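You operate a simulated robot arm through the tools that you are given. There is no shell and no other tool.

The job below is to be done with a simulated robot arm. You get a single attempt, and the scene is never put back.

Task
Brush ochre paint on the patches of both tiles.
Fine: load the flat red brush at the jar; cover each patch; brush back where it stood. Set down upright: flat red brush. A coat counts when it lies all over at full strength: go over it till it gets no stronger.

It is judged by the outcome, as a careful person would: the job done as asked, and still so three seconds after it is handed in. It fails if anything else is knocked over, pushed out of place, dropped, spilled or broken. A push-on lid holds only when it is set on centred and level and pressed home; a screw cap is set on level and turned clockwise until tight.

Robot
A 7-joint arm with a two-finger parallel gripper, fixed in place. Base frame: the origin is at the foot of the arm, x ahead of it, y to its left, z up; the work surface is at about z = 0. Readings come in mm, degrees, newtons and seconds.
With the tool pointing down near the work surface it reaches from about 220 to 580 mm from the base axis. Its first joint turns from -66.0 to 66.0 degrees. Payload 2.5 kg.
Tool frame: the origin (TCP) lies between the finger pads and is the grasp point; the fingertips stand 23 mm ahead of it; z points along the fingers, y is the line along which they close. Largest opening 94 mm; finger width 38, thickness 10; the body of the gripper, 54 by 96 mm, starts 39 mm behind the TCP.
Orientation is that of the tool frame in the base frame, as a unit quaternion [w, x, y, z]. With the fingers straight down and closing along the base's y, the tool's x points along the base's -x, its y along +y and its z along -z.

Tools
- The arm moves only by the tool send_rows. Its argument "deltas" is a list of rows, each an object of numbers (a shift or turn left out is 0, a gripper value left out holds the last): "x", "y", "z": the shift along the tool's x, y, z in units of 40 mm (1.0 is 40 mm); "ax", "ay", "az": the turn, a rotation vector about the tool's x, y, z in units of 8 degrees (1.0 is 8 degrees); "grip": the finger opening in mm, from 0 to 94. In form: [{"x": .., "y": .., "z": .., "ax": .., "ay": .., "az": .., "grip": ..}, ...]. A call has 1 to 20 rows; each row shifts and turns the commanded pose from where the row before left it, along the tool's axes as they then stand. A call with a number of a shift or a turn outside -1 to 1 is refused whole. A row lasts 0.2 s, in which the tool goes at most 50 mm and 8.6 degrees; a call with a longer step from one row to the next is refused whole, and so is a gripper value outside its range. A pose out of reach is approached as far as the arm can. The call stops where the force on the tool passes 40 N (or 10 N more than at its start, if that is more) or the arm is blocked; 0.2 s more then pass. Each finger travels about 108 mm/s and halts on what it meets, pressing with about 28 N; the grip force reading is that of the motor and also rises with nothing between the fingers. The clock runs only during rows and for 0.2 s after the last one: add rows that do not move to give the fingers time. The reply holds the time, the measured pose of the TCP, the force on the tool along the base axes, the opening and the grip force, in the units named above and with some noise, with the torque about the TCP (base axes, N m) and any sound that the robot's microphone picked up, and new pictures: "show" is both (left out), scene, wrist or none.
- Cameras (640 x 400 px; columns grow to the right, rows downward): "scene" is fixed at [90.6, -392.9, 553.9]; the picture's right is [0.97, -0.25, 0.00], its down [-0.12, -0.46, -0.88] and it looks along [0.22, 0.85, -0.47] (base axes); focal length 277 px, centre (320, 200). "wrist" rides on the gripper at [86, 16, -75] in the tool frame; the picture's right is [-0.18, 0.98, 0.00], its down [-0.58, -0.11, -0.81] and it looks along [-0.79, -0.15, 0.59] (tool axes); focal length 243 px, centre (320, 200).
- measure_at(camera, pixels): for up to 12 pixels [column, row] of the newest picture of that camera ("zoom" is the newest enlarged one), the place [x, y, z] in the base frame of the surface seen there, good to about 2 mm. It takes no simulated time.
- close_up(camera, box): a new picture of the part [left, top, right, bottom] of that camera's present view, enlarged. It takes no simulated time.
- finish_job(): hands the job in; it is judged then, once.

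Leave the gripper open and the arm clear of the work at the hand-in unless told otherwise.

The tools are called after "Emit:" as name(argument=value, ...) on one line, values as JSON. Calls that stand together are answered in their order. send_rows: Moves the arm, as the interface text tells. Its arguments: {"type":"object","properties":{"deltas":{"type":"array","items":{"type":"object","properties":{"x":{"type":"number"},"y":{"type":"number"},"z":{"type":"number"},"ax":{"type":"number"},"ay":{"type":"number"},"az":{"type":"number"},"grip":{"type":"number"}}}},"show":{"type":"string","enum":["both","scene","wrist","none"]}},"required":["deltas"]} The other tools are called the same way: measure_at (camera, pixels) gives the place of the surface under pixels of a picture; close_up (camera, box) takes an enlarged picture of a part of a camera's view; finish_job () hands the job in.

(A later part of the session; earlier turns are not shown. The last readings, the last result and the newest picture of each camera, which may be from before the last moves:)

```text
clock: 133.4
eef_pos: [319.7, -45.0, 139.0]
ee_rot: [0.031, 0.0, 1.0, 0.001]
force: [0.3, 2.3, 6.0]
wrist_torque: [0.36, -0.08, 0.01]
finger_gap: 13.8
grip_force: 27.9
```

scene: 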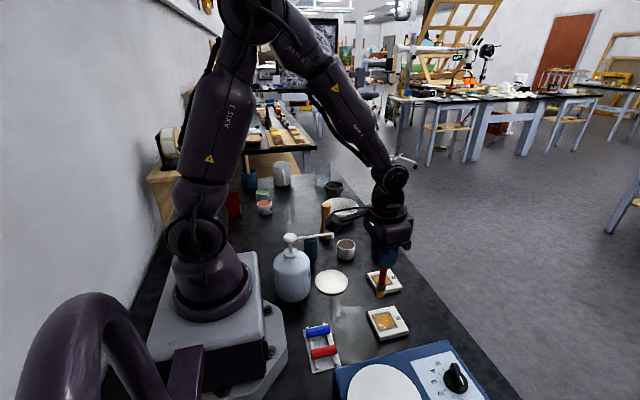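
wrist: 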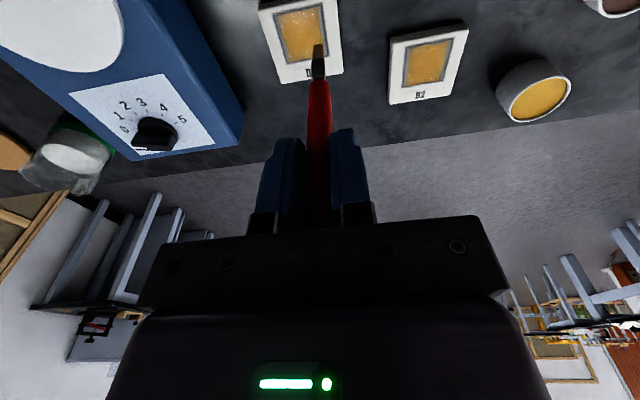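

Good contact throughout (14.5 to 6 N). I stroke back +y on the same edge, then shift 8 mm (+x) for the next stroke.

Emit:
send_rows(deltas=[{"y": 0.133}, {"y": 0.133}, {"y": 0.133}, {"y": 0.133}, {"y": 0.133}, {"y": 0.133}, {"y": 0.133}, {"y": 0.133}, {"y": 0.133}, {}], show="none")

Emit:
send_rows(deltas=[{"x": -0.005, "z": -0.075}, {"x": -0.2, "z": 0.0129}, {"x": 0.005, "z": 0.073}, {}], show="none")

```text
clock: 135.6
eef_pos: [320.5, 4.8, 138.5]
ee_rot: [0.033, 0.0, 0.999, -0.001]
force: [-0.3, -1.3, 1.6]
wrist_torque: [-0.1, 0.0, -0.01]
finger_gap: 13.6
grip_force: 28.5
```

```text
clock: 136.6
eef_pos: [328.3, 4.4, 137.8]
ee_rot: [0.032, 0.0, 0.999, 0.0]
force: [-5.2, 0.4, 20.2]
wrist_torque: [0.01, 0.57, 0.0]
finger_gap: 13.7
grip_force: 28.2
```

20 N here: I ease 0.5 mm and stroke −y.

Emit:
send_rows(deltas=[{"z": -0.014}, {"y": -0.133}, {"y": -0.133}, {"y": -0.133}, {"y": -0.133}, {}], show="none")

Emit:
send_rows(deltas=[{"y": -0.133}, {"y": -0.133}, {"y": -0.133}, {"y": -0.133}, {"y": -0.133}, {}], show="none")

```text
clock: 138.0
eef_pos: [328.8, -15.7, 137.4]
ee_rot: [0.031, 0.0, 1.0, 0.001]
force: [-0.1, 1.3, -0.2]
wrist_torque: [0.0, -0.02, 0.0]
finger_gap: 13.7
grip_force: 27.9
```

```text
clock: 139.4
eef_pos: [327.7, -42.8, 139.0]
ee_rot: [0.033, 0.0, 0.999, 0.0]
force: [0.5, -0.4, -0.1]
wrist_torque: [-0.02, -0.02, -0.01]
finger_gap: 13.6
grip_force: 27.7
```

Contact was lost on that stroke. I lower 0.7 mm, read, and stroke back.

Emit:
send_rows(deltas=[{"z": 0.018}, {}, {}], show="none")

```text
clock: 140.2
eef_pos: [328.9, -43.7, 137.5]
ee_rot: [0.033, 0.0, 0.999, 0.0]
force: [0.3, -0.2, 0.5]
wrist_torque: [-0.01, -0.02, -0.03]
finger_gap: 13.4
grip_force: 28.0
```

Emit:
send_rows(deltas=[{"z": 0.012}, {}, {}], show="none")

```text
clock: 141.0
eef_pos: [329.4, -42.9, 137.4]
ee_rot: [0.032, 0.0, 0.999, 0.0]
force: [-1.2, -0.6, 8.6]
wrist_torque: [-0.01, 0.0, 0.01]
finger_gap: 13.9
grip_force: 28.2
```

8.6 N. I stroke +y in two halves.

Emit:
send_rows(deltas=[{"y": 0.133}, {"y": 0.133}, {"y": 0.133}, {"y": 0.133}, {}], show="none")

Emit:
send_rows(deltas=[{"y": 0.133}, {"y": 0.133}, {"y": 0.133}, {"y": 0.133}, {"y": 0.133}, {}], show="none")

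```text
clock: 142.2
eef_pos: [328.0, -22.0, 137.9]
ee_rot: [0.033, 0.001, 0.999, 0.0]
force: [2.5, -5.2, 12.8]
wrist_torque: [-0.61, -0.28, 0.01]
finger_gap: 13.8
grip_force: 28.6
```

```text
clock: 143.6
eef_pos: [328.3, 4.2, 137.6]
ee_rot: [0.032, 0.0, 0.999, 0.0]
force: [-1.3, -9.1, 20.2]
wrist_torque: [-1.07, 0.08, -0.05]
finger_gap: 14.3
grip_force: 28.1
```

Contact held (up to 20 N). Next lane (+8 mm): lift, shift, touch lighter, stroke −y.

Emit:
send_rows(deltas=[{"x": -0.005, "z": -0.075}, {"x": -0.2, "z": 0.0129}, {"x": 0.005, "z": 0.066}, {}, {}], show="none")

```text
clock: 144.8
eef_pos: [335.6, 3.7, 137.5]
ee_rot: [0.032, 0.001, 0.999, -0.001]
force: [-7.4, 0.3, 24.1]
wrist_torque: [0.06, 0.68, 0.04]
finger_gap: 13.5
grip_force: 28.1
```

24 N, partly from settling sideways. I ease 0.35 mm and stroke −y halfway, reading.

Emit:
send_rows(deltas=[{"z": -0.009}, {"y": -0.133}, {"y": -0.133}, {"y": -0.133}, {"y": -0.133}, {}], show="none")

```text
clock: 146.2
eef_pos: [336.5, -19.0, 136.6]
ee_rot: [0.031, 0.0, 1.0, -0.001]
force: [-0.2, 1.5, 2.0]
wrist_torque: [0.11, -0.01, 0.0]
finger_gap: 13.8
grip_force: 28.7
```

Light contact (2 N). I add 0.2 mm and finish the stroke.

Emit:
send_rows(deltas=[{"y": -0.133, "z": 0.006}, {"y": -0.133}, {"y": -0.133}, {"y": -0.133}, {"y": -0.133}, {}], show="none")

Emit:
send_rows(deltas=[{"x": -0.005, "z": -0.075}, {"x": -0.2, "z": 0.0129}, {}, {"x": 0.005, "z": 0.073}, {}, {}], show="none")

```text
clock: 147.6
eef_pos: [336.4, -43.0, 138.8]
ee_rot: [0.033, 0.0, 0.999, 0.0]
force: [-0.1, -0.1, -0.6]
wrist_torque: [0.01, 0.0, -0.02]
finger_gap: 13.7
grip_force: 28.5
```

```text
clock: 149.0
eef_pos: [345.7, -41.9, 137.4]
ee_rot: [0.032, 0.0, 0.999, 0.001]
force: [0.0, -0.9, 2.8]
wrist_torque: [-0.01, 0.03, 0.0]
finger_gap: 13.4
grip_force: 28.1
```

In the lane at x ≈ 345 there is 2.8 N. I add 0.3 mm and stroke +y.

Emit:
send_rows(deltas=[{"z": 0.008}, {"y": 0.133}, {"y": 0.133}, {"y": 0.133}, {"y": 0.133}, {}], show="none")

Emit:
send_rows(deltas=[{"y": 0.133, "z": -0.002}, {"y": 0.133}, {"y": 0.133, "z": -0.002}, {"y": 0.133}, {"y": 0.133}, {}], show="scene")

Emit:
close_up(camera="scene", box=[360, 300, 416, 340])

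```text
clock: 150.4
eef_pos: [343.2, -21.4, 139.1]
ee_rot: [0.034, 0.0, 0.999, -0.001]
force: [2.6, -5.6, 13.5]
wrist_torque: [-0.65, -0.28, -0.02]
finger_gap: 13.6
grip_force: 28.1
```

```text
clock: 151.8
eef_pos: [343.6, 4.8, 137.8]
ee_rot: [0.031, 0.0, 1.0, 0.0]
force: [0.1, -0.9, -0.2]
wrist_torque: [0.0, -0.03, 0.0]
finger_gap: 13.8
grip_force: 27.9
```

scene: 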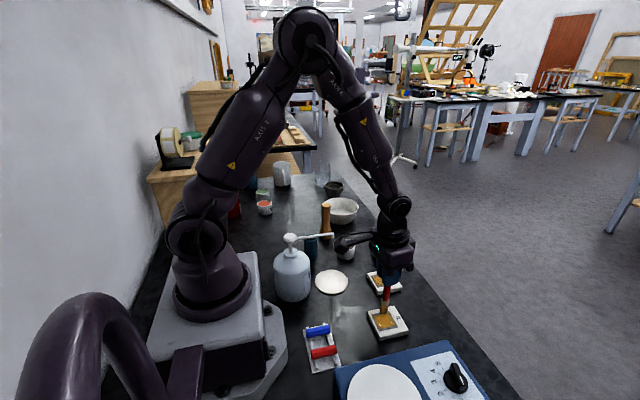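

```text
10.00 times, centred on (388, 320) of scene
```

zoom: 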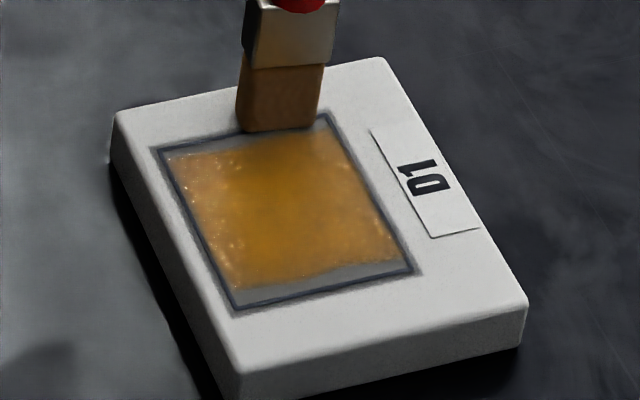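

I move to the outermost +x lane of D1 (x ≈ 351.5), settle, and touch down.

Emit:
send_rows(deltas=[{"x": -0.005, "z": -0.075}, {"x": -0.2, "z": 0.0129}, {}, {"x": 0.005, "z": 0.08}, {}, {}], show="none")

```text
clock: 153.2
eef_pos: [352.3, 3.5, 138.8]
ee_rot: [0.031, 0.0, 1.0, 0.0]
force: [-0.8, 0.1, 1.5]
wrist_torque: [-0.04, 0.04, 0.02]
finger_gap: 13.7
grip_force: 27.4
```

Emit:
send_rows(deltas=[{"z": 0.009}, {"y": -0.133}, {"y": -0.133}, {"y": -0.133}, {"y": -0.133}, {}], show="none")

```text
clock: 154.6
eef_pos: [353.1, -15.3, 138.1]
ee_rot: [0.033, -0.001, 0.999, 0.0]
force: [0.5, 6.6, 18.2]
wrist_torque: [0.85, -0.18, 0.05]
finger_gap: 13.8
grip_force: 28.3
```

18 N: I ease 0.2 mm and finish this stroke, then come back.

Emit:
send_rows(deltas=[{"y": -0.133, "z": -0.004}, {"y": -0.133}, {"y": -0.133}, {"y": -0.133}, {"y": -0.133}, {}], show="none")

Emit:
send_rows(deltas=[{"z": -0.001}, {"y": 0.133}, {"y": 0.133}, {"y": 0.133}, {"y": 0.133}, {"y": 0.133}, {"y": 0.133}, {"y": 0.133}, {"y": 0.133}, {"y": 0.133}, {}], show="none")

Emit:
send_rows(deltas=[{"z": -0.05}, {"x": -0.02, "z": -0.3}, {"x": -0.04, "z": -0.6}, {"x": -0.04, "z": -0.6}, {}, {}], show="both")

Emit:
close_up(camera="scene", box=[360, 300, 416, 340])

```text
clock: 156.0
eef_pos: [351.2, -43.2, 138.4]
ee_rot: [0.031, 0.0, 1.0, 0.0]
force: [0.2, 6.9, 16.3]
wrist_torque: [0.82, -0.11, 0.05]
finger_gap: 14.0
grip_force: 28.1
```

```text
clock: 158.4
eef_pos: [352.3, 5.5, 137.1]
ee_rot: [0.033, 0.0, 0.999, 0.0]
force: [-1.2, -5.7, 16.6]
wrist_torque: [-0.85, 0.04, 0.0]
finger_gap: 13.8
grip_force: 28.0
```

```text
clock: 159.8
eef_pos: [352.5, 6.0, 199.9]
ee_rot: [0.033, 0.0, 0.999, 0.0]
force: [0.1, 0.5, -0.7]
wrist_torque: [-0.01, 0.0, -0.02]
finger_gap: 13.6
grip_force: 27.9
```

scene: 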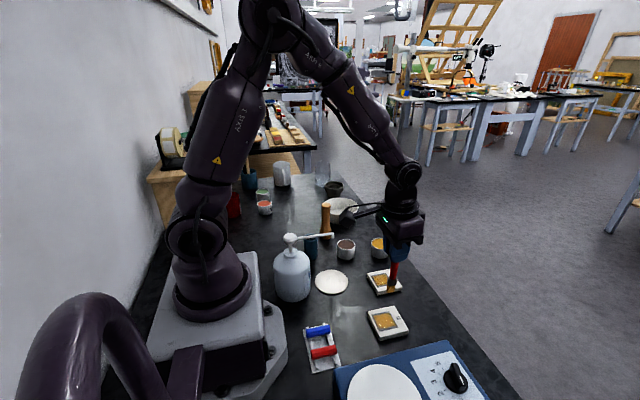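
wrist: 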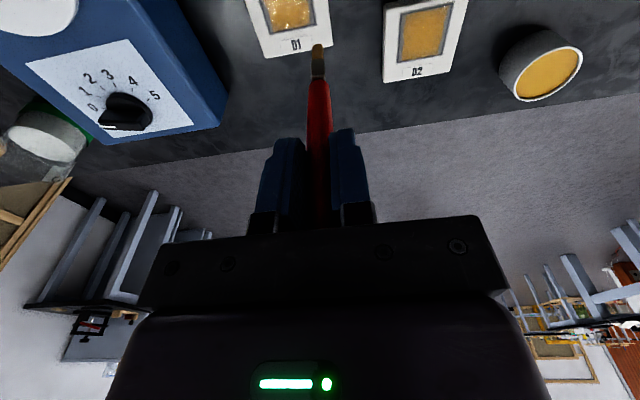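

```text
10.00 times, centred on (388, 320) of scene
```

zoom: 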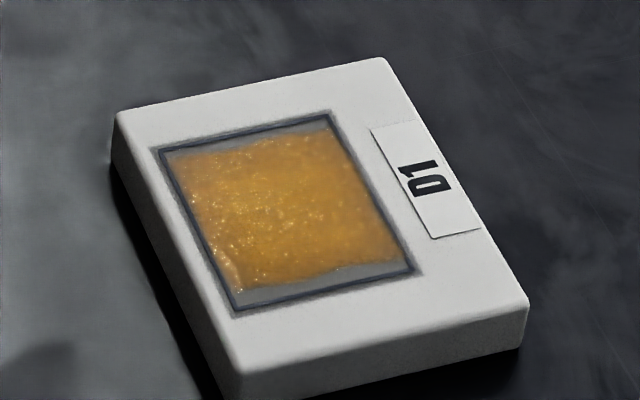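

The lower-left corner seems to have filled slightly. I enlarge the D1 patch further to examine its edges.

Emit:
close_up(camera="scene", box=[372, 308, 404, 334])

Emit:
close_up(camera="wrist", box=[240, 0, 340, 60])

```text
15.38 times, centred on (388, 321) of scene
```

zoom: 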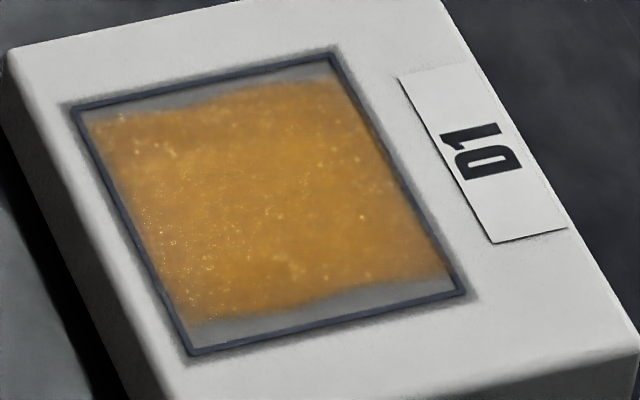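

```text
6.40 times, centred on (290, 30) of wrist
```

zoom: 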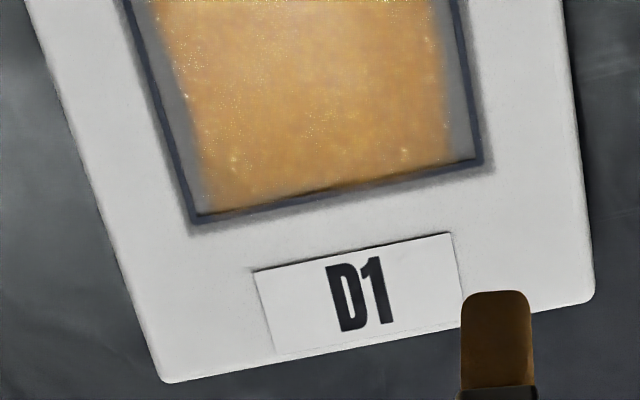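

The remaining light strips along the two y-edges look like part of the coat's own outline, since a loaded brush pressed on them changes nothing. For certainty I reload once more and go over D2 again including its outermost edges. First to the jar.

Emit:
send_rows(deltas=[{"x": -0.356, "y": 0.9021, "z": 0.023}, {"x": -0.356, "y": 0.9021, "z": 0.023}, {"x": -0.356, "y": 0.9021, "z": 0.023}, {"x": -0.356, "y": 0.9021, "z": 0.023}, {"x": -0.356, "y": 0.9021, "z": 0.023}, {"x": -0.356, "y": 0.9021, "z": 0.023}, {}, {"x": 0.0191, "z": 0.2953}, {"x": 0.0191, "z": 0.2953}, {"x": 0.0191, "z": 0.28}, {}, {}], show="both")

Emit:
close_up(camera="scene", box=[364, 205, 404, 250])

Emit:
close_up(camera="wrist", box=[256, 0, 384, 100])

```text
clock: 162.4
eef_pos: [436.7, 221.3, 166.1]
ee_rot: [0.032, 0.0, 0.999, 0.0]
force: [-0.6, -0.7, -0.3]
wrist_torque: [0.01, -0.04, 0.01]
finger_gap: 13.7
grip_force: 27.9
```

scene: 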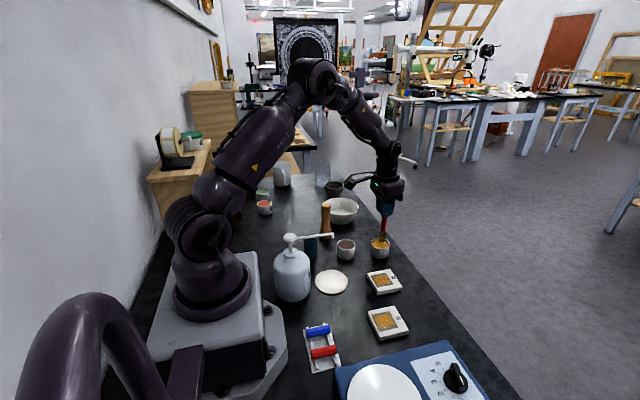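
wrist: 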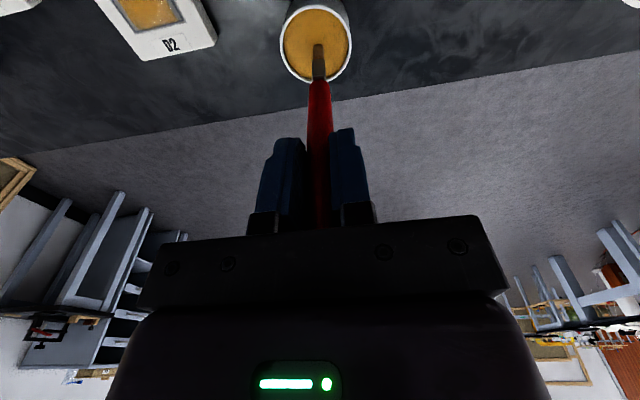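

```text
8.89 times, centred on (384, 228) of scene
```

zoom: 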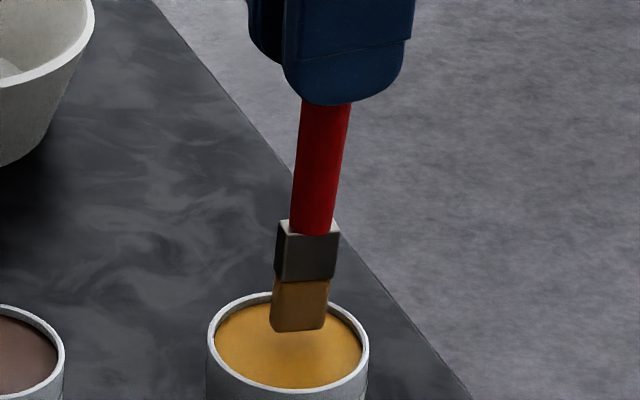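

```text
4.00 times, centred on (320, 50) of wrist
```

zoom: 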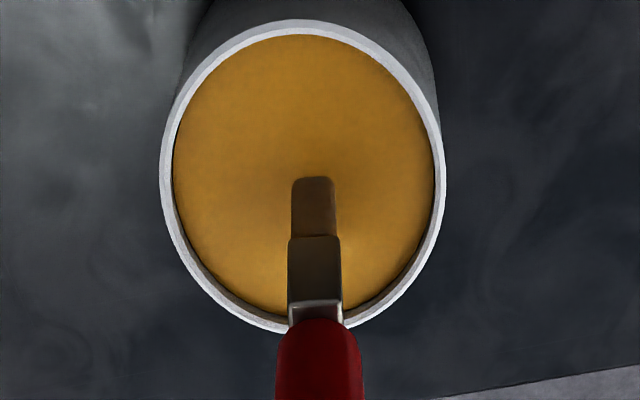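

The brush is centred over the jar. I lower in small steps to touch the paint.

Emit:
send_rows(deltas=[{"z": 0.055}, {}, {}], show="none")

```text
clock: 163.2
eef_pos: [436.7, 221.5, 163.4]
ee_rot: [0.033, 0.0, 0.999, 0.0]
force: [-0.5, 0.3, -0.1]
wrist_torque: [0.0, -0.04, 0.02]
finger_gap: 13.7
grip_force: 28.2
```

Emit:
send_rows(deltas=[{"z": 0.025}, {}, {}], show="none")

```text
clock: 164.0
eef_pos: [438.0, 221.6, 162.5]
ee_rot: [0.032, -0.001, 0.999, 0.0]
force: [0.3, 0.2, 2.4]
wrist_torque: [0.08, -0.12, -0.02]
finger_gap: 13.7
grip_force: 28.2
```

I press slightly more, hold for a second, lift, and go to D2's low-x edge at its high-y end.

Emit:
send_rows(deltas=[{"z": 0.012}, {}, {}, {}, {}, {"x": -0.0065, "z": -0.1}, {"x": -0.0226, "z": -0.35}, {"x": -0.0322, "z": -0.498}, {}, {"x": 0.4204, "y": -0.603, "z": -0.0272}, {"x": 0.4204, "y": -0.603, "z": -0.0272}, {"x": 0.4204, "y": -0.603, "z": -0.0272}, {"x": 0.4204, "y": -0.603, "z": -0.0272}, {}, {"x": 0.0317, "z": 0.4907}, {"x": 0.0317, "z": 0.4907}, {"x": 0.0317, "z": 0.4907}, {}, {}], show="both")

Emit:
close_up(camera="scene", box=[362, 255, 410, 295])

```text
clock: 168.0
eef_pos: [370.1, 125.1, 140.4]
ee_rot: [0.033, 0.0, 0.999, 0.001]
force: [0.0, 0.1, -0.3]
wrist_torque: [-0.01, 0.01, -0.02]
finger_gap: 13.5
grip_force: 28.2
```

scene: 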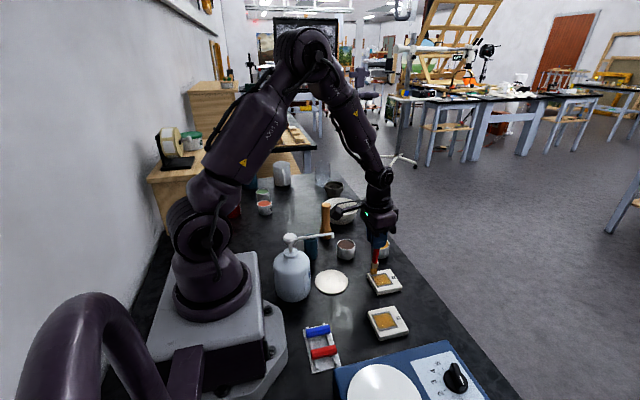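
wrist: 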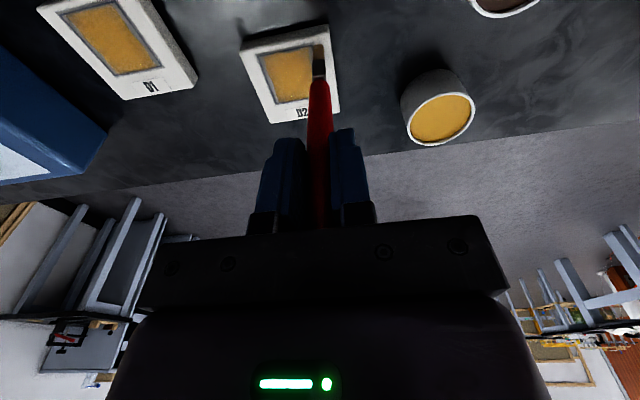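

```text
10.00 times, centred on (386, 275) of scene
```

zoom: 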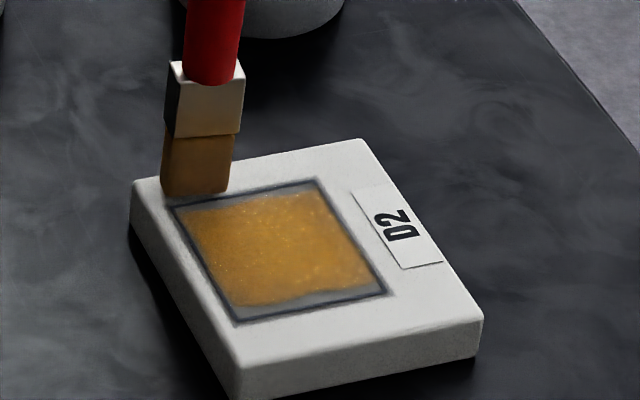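

I lower 2.4 mm and read.

Emit:
send_rows(deltas=[{"x": 0.004, "z": 0.06}, {}, {}], show="none")

```text
clock: 168.8
eef_pos: [371.4, 124.9, 138.6]
ee_rot: [0.032, 0.0, 0.999, 0.0]
force: [-1.6, 0.5, 10.4]
wrist_torque: [-0.04, 0.21, -0.03]
finger_gap: 13.5
grip_force: 27.8
```

10.4 N. I stroke −y the whole length (50 mm), in two parts.

Emit:
send_rows(deltas=[{"y": -0.135}, {"y": -0.135}, {"y": -0.135}, {"y": -0.135}, {}], show="none")

Emit:
send_rows(deltas=[{"y": -0.135}, {"y": -0.135}, {"y": -0.135}, {"y": -0.135}, {"y": -0.135}, {}], show="scene")

Emit:
close_up(camera="scene", box=[362, 255, 410, 295])

```text
clock: 170.0
eef_pos: [370.8, 102.6, 137.5]
ee_rot: [0.032, 0.0, 0.999, 0.0]
force: [1.1, 4.4, 9.5]
wrist_torque: [0.54, -0.18, 0.02]
finger_gap: 13.8
grip_force: 28.2
```

```text
clock: 171.4
eef_pos: [369.9, 76.0, 138.1]
ee_rot: [0.031, 0.0, 1.0, -0.001]
force: [-0.3, 2.0, 4.4]
wrist_torque: [0.23, -0.05, 0.0]
finger_gap: 13.5
grip_force: 28.1
```

scene: 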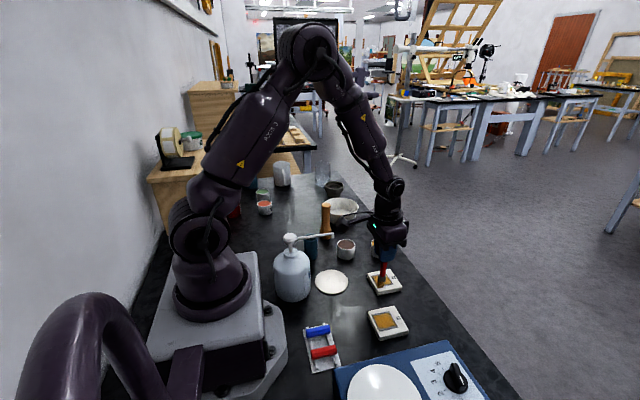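

```text
10.00 times, centred on (386, 275) of scene
```

zoom: 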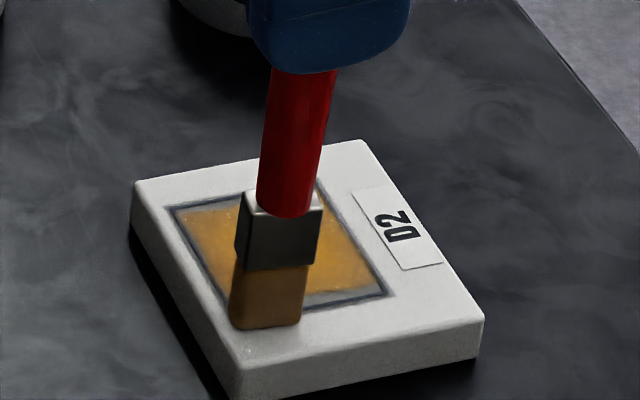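

Good contact. I shift +8 mm in x with a settle, touch down, and stroke +y.

Emit:
send_rows(deltas=[{"x": -0.005, "z": -0.075}, {"x": -0.2, "z": 0.0129}, {}, {"x": 0.005, "z": 0.075}, {}], show="none")

```text
clock: 172.6
eef_pos: [376.8, 77.9, 137.9]
ee_rot: [0.032, 0.001, 1.0, 0.0]
force: [-1.0, 0.8, 3.0]
wrist_torque: [0.03, 0.02, -0.04]
finger_gap: 13.8
grip_force: 28.1
```

Emit:
send_rows(deltas=[{"z": 0.008}, {"y": 0.135}, {"y": 0.135}, {"y": 0.135}, {"y": 0.135}, {}], show="none")

Emit:
send_rows(deltas=[{"y": 0.135}, {"y": 0.135}, {"y": 0.135}, {"y": 0.135}, {"y": 0.135}, {}], show="none")

Emit:
send_rows(deltas=[{"x": -0.005, "z": -0.075}, {"x": -0.2, "z": 0.0129}, {}, {"x": 0.005, "z": 0.072}, {}], show="none")

```text
clock: 174.0
eef_pos: [377.4, 97.8, 137.8]
ee_rot: [0.033, 0.0, 0.999, 0.0]
force: [0.5, -1.2, 4.3]
wrist_torque: [-0.15, -0.06, 0.0]
finger_gap: 13.7
grip_force: 28.1
```

```text
clock: 175.4
eef_pos: [379.4, 125.1, 138.2]
ee_rot: [0.032, 0.0, 0.999, 0.0]
force: [1.4, -1.2, 2.7]
wrist_torque: [-0.12, -0.08, -0.01]
finger_gap: 13.6
grip_force: 27.7
```

```text
clock: 176.6
eef_pos: [385.8, 125.0, 138.4]
ee_rot: [0.032, 0.0, 0.999, 0.0]
force: [0.7, -0.1, 0.2]
wrist_torque: [-0.05, 0.0, 0.0]
finger_gap: 13.7
grip_force: 28.5
```

Contact was light but held (3–4 N). In this lane there's none yet; I lower 0.5 mm and stroke −y.

Emit:
send_rows(deltas=[{"z": 0.014}, {}, {}], show="none")

```text
clock: 177.4
eef_pos: [386.4, 124.9, 138.0]
ee_rot: [0.032, 0.001, 0.999, 0.0]
force: [-0.1, 0.6, 1.3]
wrist_torque: [0.0, 0.02, -0.02]
finger_gap: 13.6
grip_force: 28.2
```

Emit:
send_rows(deltas=[{"z": 0.01}, {"y": -0.135}, {"y": -0.135}, {"y": -0.135}, {"y": -0.135}, {}], show="none")

Emit:
send_rows(deltas=[{"y": -0.135}, {"y": -0.135}, {"y": -0.135}, {"y": -0.135}, {"y": -0.135}, {}], show="none")

Emit:
send_rows(deltas=[{"x": -0.005, "z": -0.075}, {"x": -0.2, "z": 0.0129}, {}, {"x": 0.005, "z": 0.072}, {}], show="none")

```text
clock: 178.8
eef_pos: [386.8, 104.0, 138.6]
ee_rot: [0.032, 0.0, 0.999, 0.0]
force: [0.1, 4.8, 10.6]
wrist_torque: [0.59, -0.08, 0.01]
finger_gap: 13.9
grip_force: 27.8
```

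```text
clock: 180.2
eef_pos: [387.0, 76.2, 138.8]
ee_rot: [0.034, 0.0, 0.999, 0.0]
force: [0.8, 8.8, 21.6]
wrist_torque: [1.07, -0.25, 0.05]
finger_gap: 14.0
grip_force: 27.7
```

```text
clock: 181.4
eef_pos: [393.0, 76.4, 138.7]
ee_rot: [0.033, 0.001, 0.999, 0.0]
force: [-5.9, -1.3, 17.3]
wrist_torque: [-0.11, 0.61, -0.01]
finger_gap: 13.6
grip_force: 27.9
```

17 N here; I ease 0.25 mm and stroke +y, then shift to the outermost lane.

Emit:
send_rows(deltas=[{"z": -0.006}, {"y": 0.135}, {"y": 0.135}, {"y": 0.135}, {"y": 0.135}, {}], show="none")

Emit:
send_rows(deltas=[{"y": 0.135}, {"y": 0.135}, {"y": 0.135}, {"y": 0.135}, {"y": 0.135}, {}], show="none")

Emit:
send_rows(deltas=[{"x": -0.005, "z": -0.075}, {"x": -0.2, "z": 0.0129}, {}, {"x": 0.005, "z": 0.073}, {}], show="none")

```text
clock: 182.8
eef_pos: [394.1, 99.0, 138.6]
ee_rot: [0.033, 0.0, 0.999, 0.0]
force: [0.2, -4.5, 9.2]
wrist_torque: [-0.38, 0.0, 0.0]
finger_gap: 13.6
grip_force: 28.0
```

```text
clock: 184.2
eef_pos: [395.2, 125.7, 138.4]
ee_rot: [0.033, 0.0, 0.999, 0.001]
force: [3.2, -7.9, 17.2]
wrist_torque: [-0.92, -0.39, 0.0]
finger_gap: 13.9
grip_force: 28.4
```

```text
clock: 185.4
eef_pos: [401.8, 125.8, 138.0]
ee_rot: [0.032, 0.0, 0.999, 0.0]
force: [-5.4, 0.5, 11.9]
wrist_torque: [-0.09, 0.43, -0.01]
finger_gap: 13.7
grip_force: 28.2
```

11.9 N in the outermost +x lane. I stroke −y the full length, then lift and look.

Emit:
send_rows(deltas=[{"y": -0.135}, {"y": -0.135}, {"y": -0.135}, {"y": -0.135}, {}], show="none")

Emit:
send_rows(deltas=[{"y": -0.135}, {"y": -0.135}, {"y": -0.135}, {"y": -0.135}, {"y": -0.135}, {}], show="none")

Emit:
send_rows(deltas=[{"z": -0.05}, {"x": -0.02, "z": -0.3}, {"x": -0.04, "z": -0.6}, {"x": -0.04, "z": -0.6}, {}, {}], show="both")

Emit:
close_up(camera="scene", box=[366, 264, 406, 292])

Emit:
close_up(camera="scene", box=[360, 300, 416, 340])

```text
clock: 186.6
eef_pos: [402.7, 104.5, 137.8]
ee_rot: [0.033, 0.0, 0.999, 0.0]
force: [1.5, 4.2, 7.0]
wrist_torque: [0.36, -0.19, 0.01]
finger_gap: 13.5
grip_force: 28.2
```

```text
clock: 188.0
eef_pos: [403.7, 77.3, 137.9]
ee_rot: [0.033, 0.0, 0.999, -0.001]
force: [0.4, 8.7, 23.0]
wrist_torque: [1.14, -0.27, 0.03]
finger_gap: 14.5
grip_force: 28.0
```

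```text
clock: 189.4
eef_pos: [402.3, 76.8, 198.4]
ee_rot: [0.032, 0.0, 0.999, 0.0]
force: [-0.1, 0.0, 0.4]
wrist_torque: [-0.01, -0.02, 0.01]
finger_gap: 13.7
grip_force: 28.0
```

scene: 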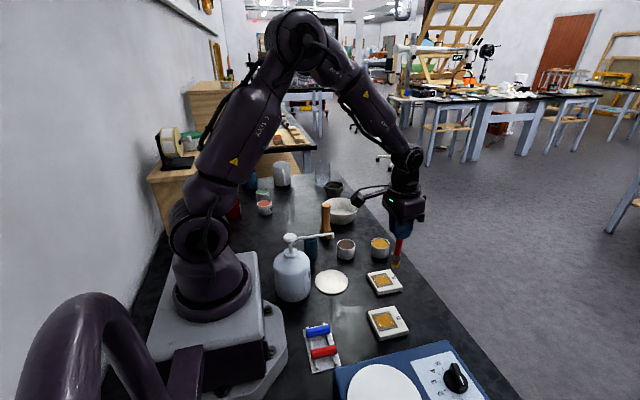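
wrist: 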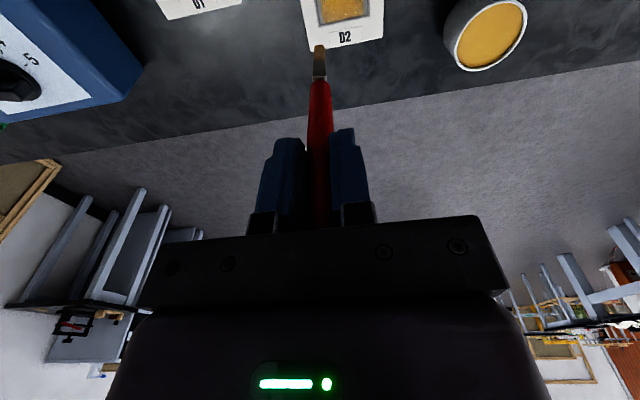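

```text
14.29 times, centred on (386, 278) of scene
```

zoom: 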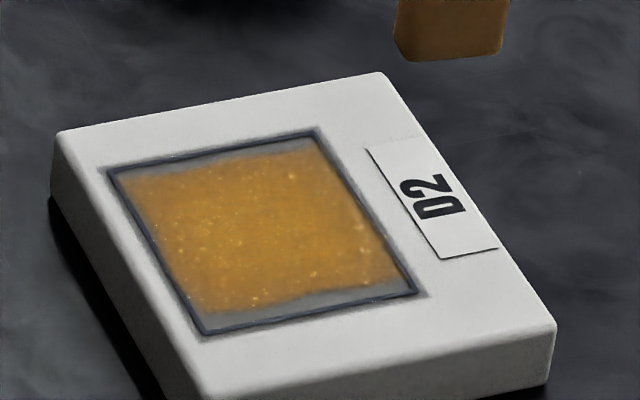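

```text
10.00 times, centred on (388, 320) of scene
```

zoom: 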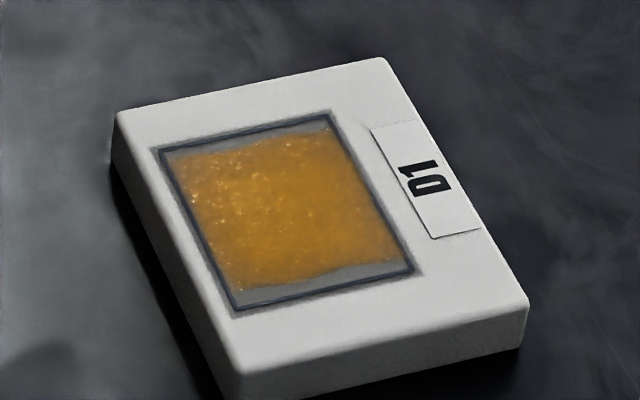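

The coats no longer change, so both are at full strength. Now I take the brush back: raise to TCP z ≈ 280 and travel to above the cup at (230, 257).

Emit:
send_rows(deltas=[{"x": -0.044, "z": -0.682}, {"x": -0.044, "z": -0.682}, {"x": -0.044, "z": -0.682}, {"x": 0.6141, "y": 0.6436, "z": -0.0397}, {"x": 0.6141, "y": 0.6436, "z": -0.0397}, {"x": 0.6141, "y": 0.6436, "z": -0.0397}, {"x": 0.6141, "y": 0.6436, "z": -0.0397}, {"x": 0.6141, "y": 0.6436, "z": -0.0397}, {"x": 0.6141, "y": 0.6436, "z": -0.0397}, {"x": 0.6141, "y": 0.6436, "z": -0.0397}, {}, {}], show="both")

Emit:
close_up(camera="scene", box=[290, 180, 338, 220])

```text
clock: 192.0
eef_pos: [228.9, 255.6, 281.2]
ee_rot: [0.032, 0.001, 0.999, 0.0]
force: [0.6, 0.1, 0.2]
wrist_torque: [0.02, 0.02, 0.03]
finger_gap: 13.8
grip_force: 28.1
```

scene: 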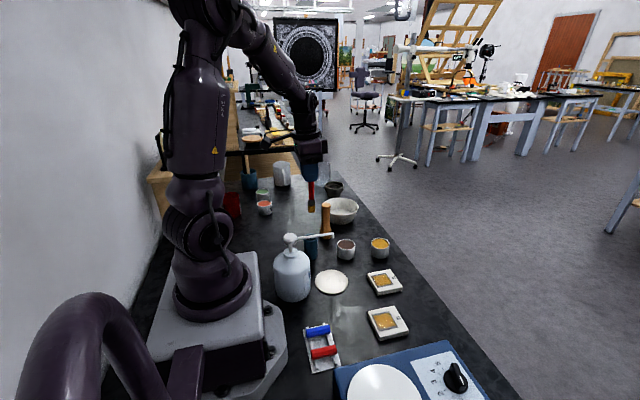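
wrist: 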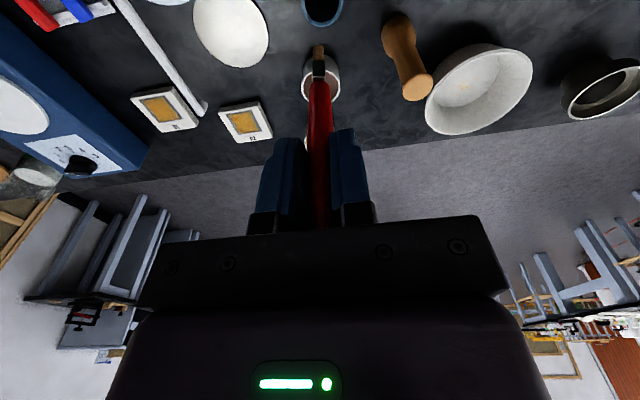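

```text
10.00 times, centred on (314, 200) of scene
```

zoom: 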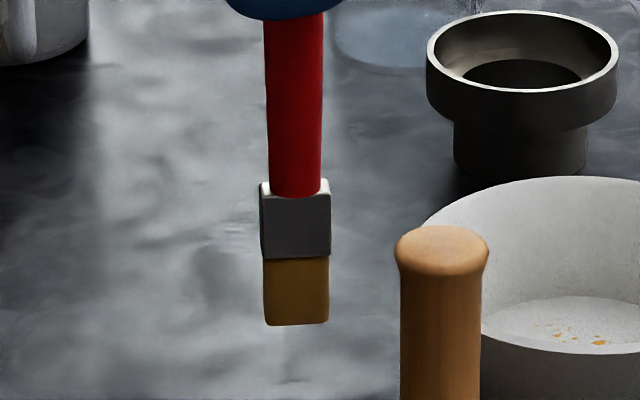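

I measure the brush's uprightness here before turning it.

Emit:
measure_at(camera="zoom", pixels=[[268, 310], [326, 308], [297, 318], [297, 290], [265, 230], [326, 230], [296, 230], [272, 100], [320, 100], [294, 100], [294, 30], [294, 170]])

```text
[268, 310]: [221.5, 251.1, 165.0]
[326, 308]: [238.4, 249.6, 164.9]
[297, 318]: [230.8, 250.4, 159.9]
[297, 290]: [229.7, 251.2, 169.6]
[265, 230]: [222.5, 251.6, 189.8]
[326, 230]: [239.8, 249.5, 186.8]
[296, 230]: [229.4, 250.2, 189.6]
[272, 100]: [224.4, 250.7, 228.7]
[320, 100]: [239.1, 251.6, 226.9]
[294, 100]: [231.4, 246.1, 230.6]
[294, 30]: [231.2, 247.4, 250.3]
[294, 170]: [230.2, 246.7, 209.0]
```

The brush is upright within about 1°. I turn the tool 90° about the vertical, back to the heading at which I picked the brush up.

Emit:
send_rows(deltas=[{"ax": -0.064, "az": -0.998}, {"ax": -0.064, "az": -0.998}, {"ax": -0.064, "az": -0.998}, {"ax": -0.064, "az": -0.998}, {"ax": -0.064, "az": -0.998}, {"ax": -0.064, "az": -0.998}, {"ax": -0.064, "az": -0.998}, {"ax": -0.064, "az": -0.998}, {"ax": -0.064, "az": -0.998}, {"ax": -0.064, "az": -0.998}, {"ax": -0.064, "az": -0.998}, {"ax": -0.016, "az": -0.25}, {}, {}], show="both")

Emit:
close_up(camera="scene", box=[290, 180, 338, 220])

Emit:
close_up(camera="wrist", box=[272, 0, 368, 100])

```text
clock: 195.0
eef_pos: [228.7, 256.2, 282.3]
ee_rot: [-0.022, 0.707, -0.707, -0.023]
force: [0.1, 0.1, -0.9]
wrist_torque: [0.0, -0.03, -0.03]
finger_gap: 13.5
grip_force: 28.3
```

scene: 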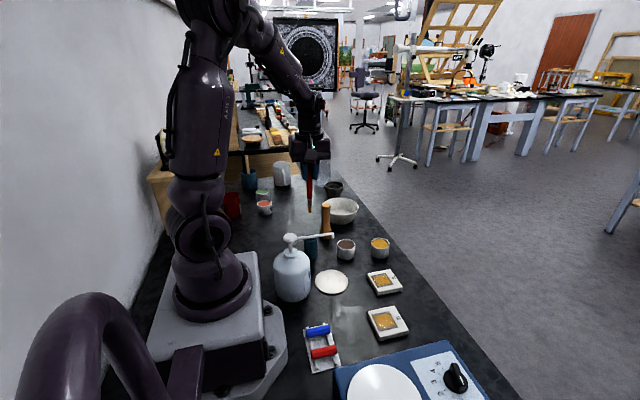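
wrist: 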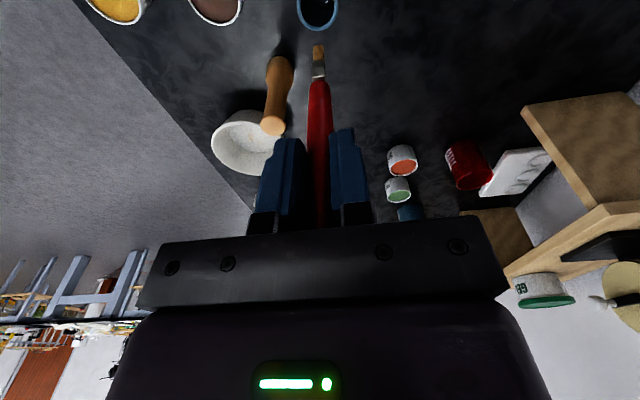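

```text
10.00 times, centred on (314, 200) of scene
```

zoom: 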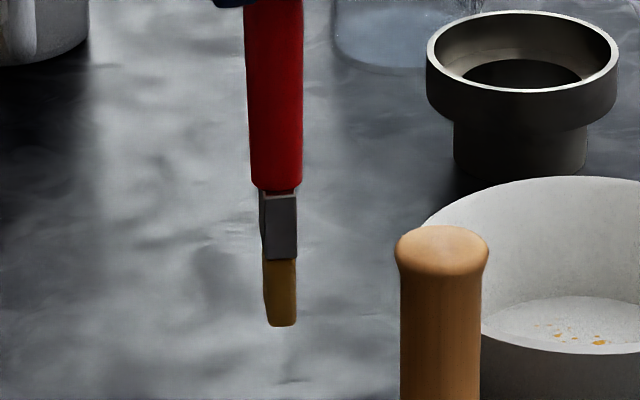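

```text
4.00 times, centred on (320, 50) of wrist
```

zoom: 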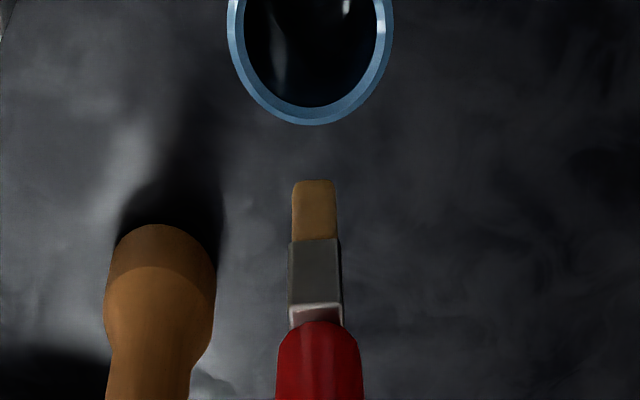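

I measure the brush in this heading for uprightness.

Emit:
measure_at(camera="zoom", pixels=[[266, 310], [294, 310], [281, 320], [281, 290], [268, 230], [294, 230], [281, 230], [252, 100], [300, 100], [276, 100], [274, 30], [276, 170]])

Emit:
measure_at(camera="wrist", pixels=[[318.5, 48], [318.5, 55], [318.5, 66], [319, 90], [319, 110], [319, 130], [313, 52], [323, 52], [298.5, 13], [336.5, 13], [318, 29]])

```text
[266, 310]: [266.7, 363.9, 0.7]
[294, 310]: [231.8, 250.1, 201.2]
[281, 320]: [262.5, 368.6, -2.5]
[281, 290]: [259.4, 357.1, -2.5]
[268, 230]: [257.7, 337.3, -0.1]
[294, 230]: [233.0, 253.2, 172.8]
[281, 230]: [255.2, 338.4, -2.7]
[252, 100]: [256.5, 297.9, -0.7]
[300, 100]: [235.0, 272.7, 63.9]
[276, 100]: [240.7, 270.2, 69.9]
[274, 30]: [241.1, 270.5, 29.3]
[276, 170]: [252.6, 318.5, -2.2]
```

```text
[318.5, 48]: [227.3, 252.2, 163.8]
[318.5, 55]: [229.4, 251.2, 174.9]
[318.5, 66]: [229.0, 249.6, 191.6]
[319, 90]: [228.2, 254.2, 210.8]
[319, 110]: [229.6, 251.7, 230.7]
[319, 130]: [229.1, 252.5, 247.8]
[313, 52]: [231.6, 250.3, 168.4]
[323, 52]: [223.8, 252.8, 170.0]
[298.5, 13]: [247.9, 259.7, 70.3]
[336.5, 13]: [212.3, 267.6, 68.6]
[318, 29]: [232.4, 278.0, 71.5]
```

Emit:
close_up(camera="scene", box=[290, 180, 338, 220])

Emit:
measure_at(camera="zoom", pixels=[[267, 305], [293, 310], [281, 320], [281, 290], [270, 230], [293, 230], [281, 230], [252, 100], [298, 100], [276, 100], [274, 30], [276, 170]])

```text
10.00 times, centred on (314, 200) of scene
```

zoom: 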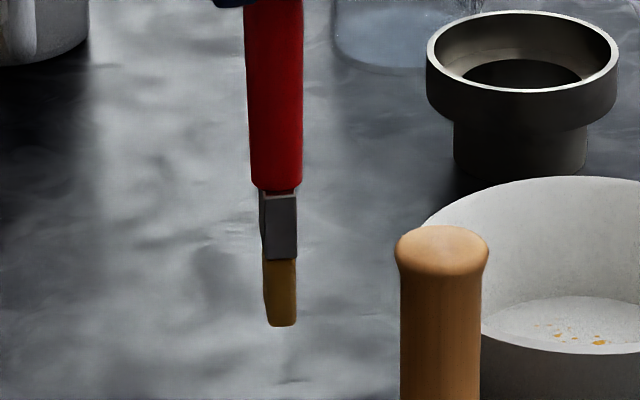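

```text
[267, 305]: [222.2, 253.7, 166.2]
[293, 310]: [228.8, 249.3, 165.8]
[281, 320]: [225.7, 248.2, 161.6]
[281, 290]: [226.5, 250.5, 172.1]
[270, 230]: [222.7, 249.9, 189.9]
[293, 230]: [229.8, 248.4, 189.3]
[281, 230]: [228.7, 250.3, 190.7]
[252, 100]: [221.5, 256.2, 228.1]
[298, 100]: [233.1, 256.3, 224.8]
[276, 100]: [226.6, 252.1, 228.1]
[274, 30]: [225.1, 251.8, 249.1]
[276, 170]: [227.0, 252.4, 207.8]
```

The tip is at about (226.5, 258.5), and the cup centre at (230, 259.5). I go down to have the tip about 12 mm above the rim and then correct the alignment.

Emit:
send_rows(deltas=[{"x": 0.0414, "z": 0.6404}, {"x": 0.0414, "z": 0.6404}, {"x": 0.0414, "z": 0.6404}, {}, {}], show="both")

Emit:
close_up(camera="wrist", box=[272, 0, 368, 100])

Emit:
close_up(camera="scene", box=[290, 205, 338, 245])

```text
clock: 196.2
eef_pos: [228.0, 254.1, 206.3]
ee_rot: [0.022, -0.707, 0.707, 0.023]
force: [-0.4, 0.3, -0.1]
wrist_torque: [0.0, -0.03, -0.03]
finger_gap: 13.8
grip_force: 28.1
```

scene: 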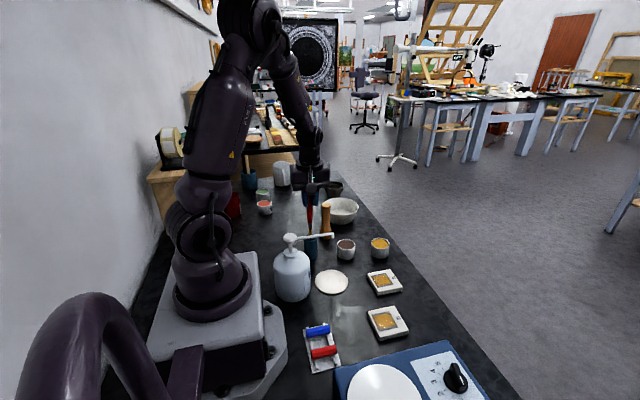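
wrist: 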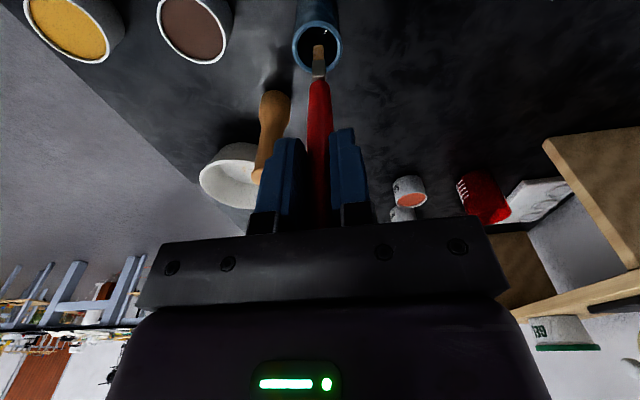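

```text
4.00 times, centred on (320, 50) of wrist
```

zoom: 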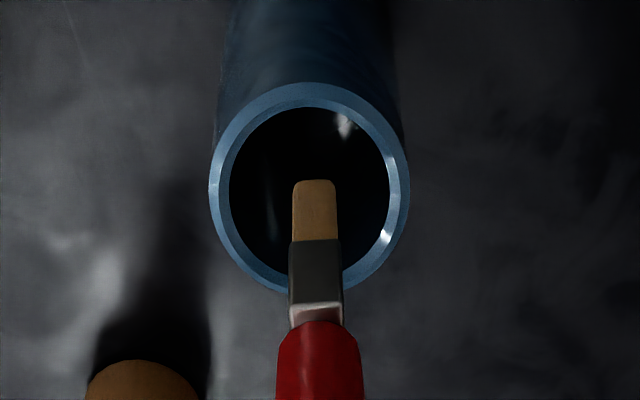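

```text
10.00 times, centred on (314, 225) of scene
```

zoom: 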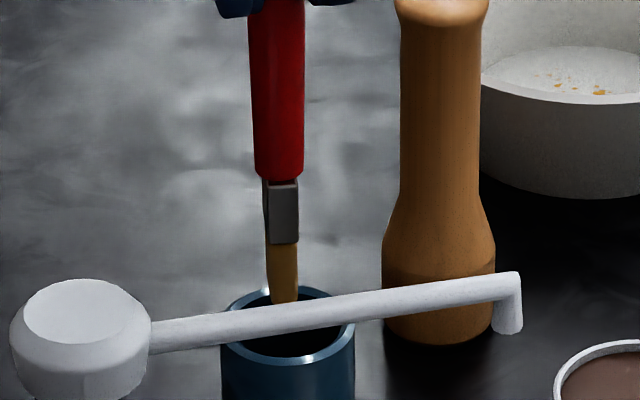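

I measure the cup rim and the tip in this wrist view.

Emit:
measure_at(camera="wrist", pixels=[[293.5, 47], [341, 46], [317, 22], [299, 65], [338, 64], [318.5, 47], [318.5, 55], [314, 50], [323, 50], [318.5, 65], [319, 100]])

Emit:
measure_at(camera="zoom", pixels=[[272, 290], [296, 290], [284, 297], [270, 220], [296, 220], [283, 220], [258, 100], [302, 100], [279, 100], [225, 335], [352, 328], [288, 358]])

```text
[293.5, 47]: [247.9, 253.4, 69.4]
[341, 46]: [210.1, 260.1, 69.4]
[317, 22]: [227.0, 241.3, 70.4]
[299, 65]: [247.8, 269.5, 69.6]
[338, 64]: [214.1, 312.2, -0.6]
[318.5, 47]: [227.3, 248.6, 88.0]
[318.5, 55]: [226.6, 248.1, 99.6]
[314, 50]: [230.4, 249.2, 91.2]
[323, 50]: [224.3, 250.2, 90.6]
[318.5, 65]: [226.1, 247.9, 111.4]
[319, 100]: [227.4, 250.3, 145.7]
```

```text
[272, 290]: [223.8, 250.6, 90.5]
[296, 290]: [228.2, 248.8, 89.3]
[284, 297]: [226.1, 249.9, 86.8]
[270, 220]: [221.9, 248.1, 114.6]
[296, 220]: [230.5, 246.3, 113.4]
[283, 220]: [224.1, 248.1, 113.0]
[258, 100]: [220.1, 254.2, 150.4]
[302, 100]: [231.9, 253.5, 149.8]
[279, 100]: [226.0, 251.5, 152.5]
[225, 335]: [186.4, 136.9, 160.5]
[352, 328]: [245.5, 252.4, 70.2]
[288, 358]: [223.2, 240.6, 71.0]
```

I shift the tip by (+1.5, +1.7) mm and lower 30 mm so that it enters the cup, then check.

Emit:
send_rows(deltas=[{"x": -0.0424, "y": -0.0375, "z": 0.0027}, {}, {"x": 0.0161, "z": 0.25}, {"x": 0.0161, "z": 0.25}, {"x": 0.0161, "z": 0.25}, {}, {}], show="both")

Emit:
close_up(camera="wrist", box=[272, 0, 368, 100])

Emit:
close_up(camera="scene", box=[290, 205, 338, 245])

```text
clock: 197.8
eef_pos: [231.5, 256.7, 175.5]
ee_rot: [0.023, -0.707, 0.707, 0.022]
force: [-1.0, -0.5, 0.8]
wrist_torque: [-0.02, 0.03, 0.01]
finger_gap: 13.6
grip_force: 28.1
```

scene: 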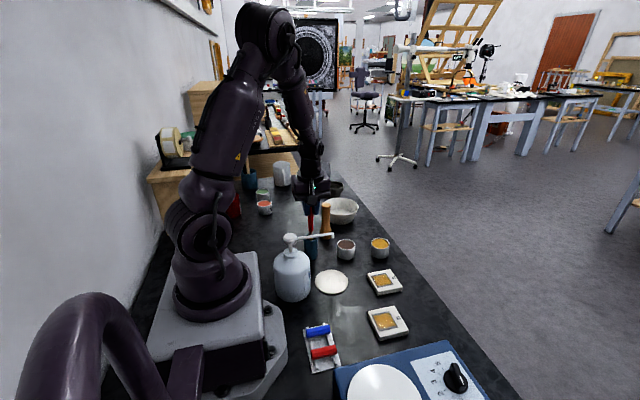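
wrist: 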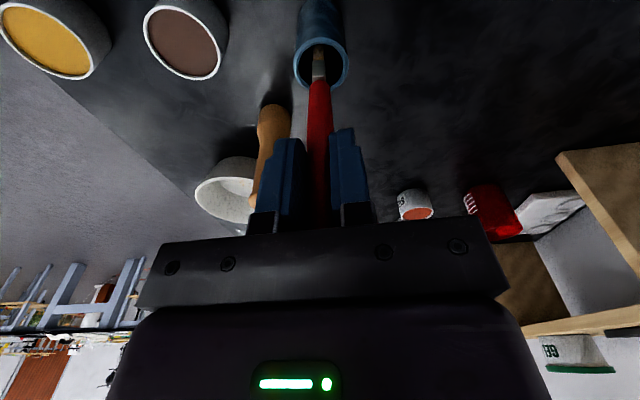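

```text
4.00 times, centred on (320, 50) of wrist
```

zoom: 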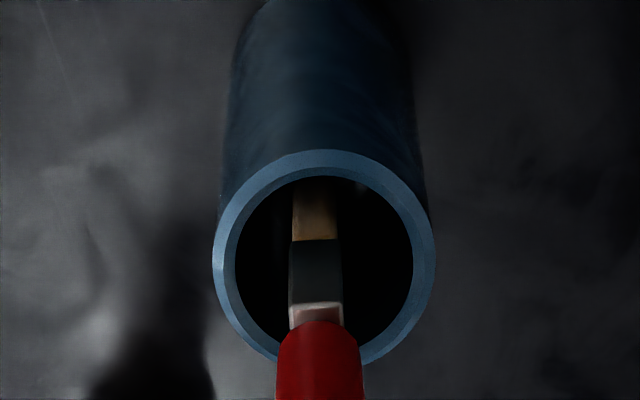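

```text
10.00 times, centred on (314, 225) of scene
```

zoom: 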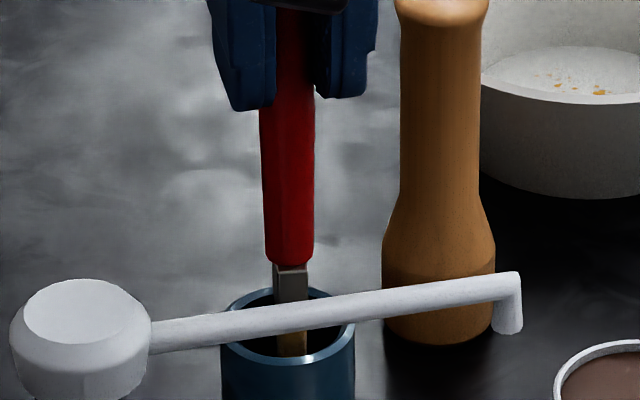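

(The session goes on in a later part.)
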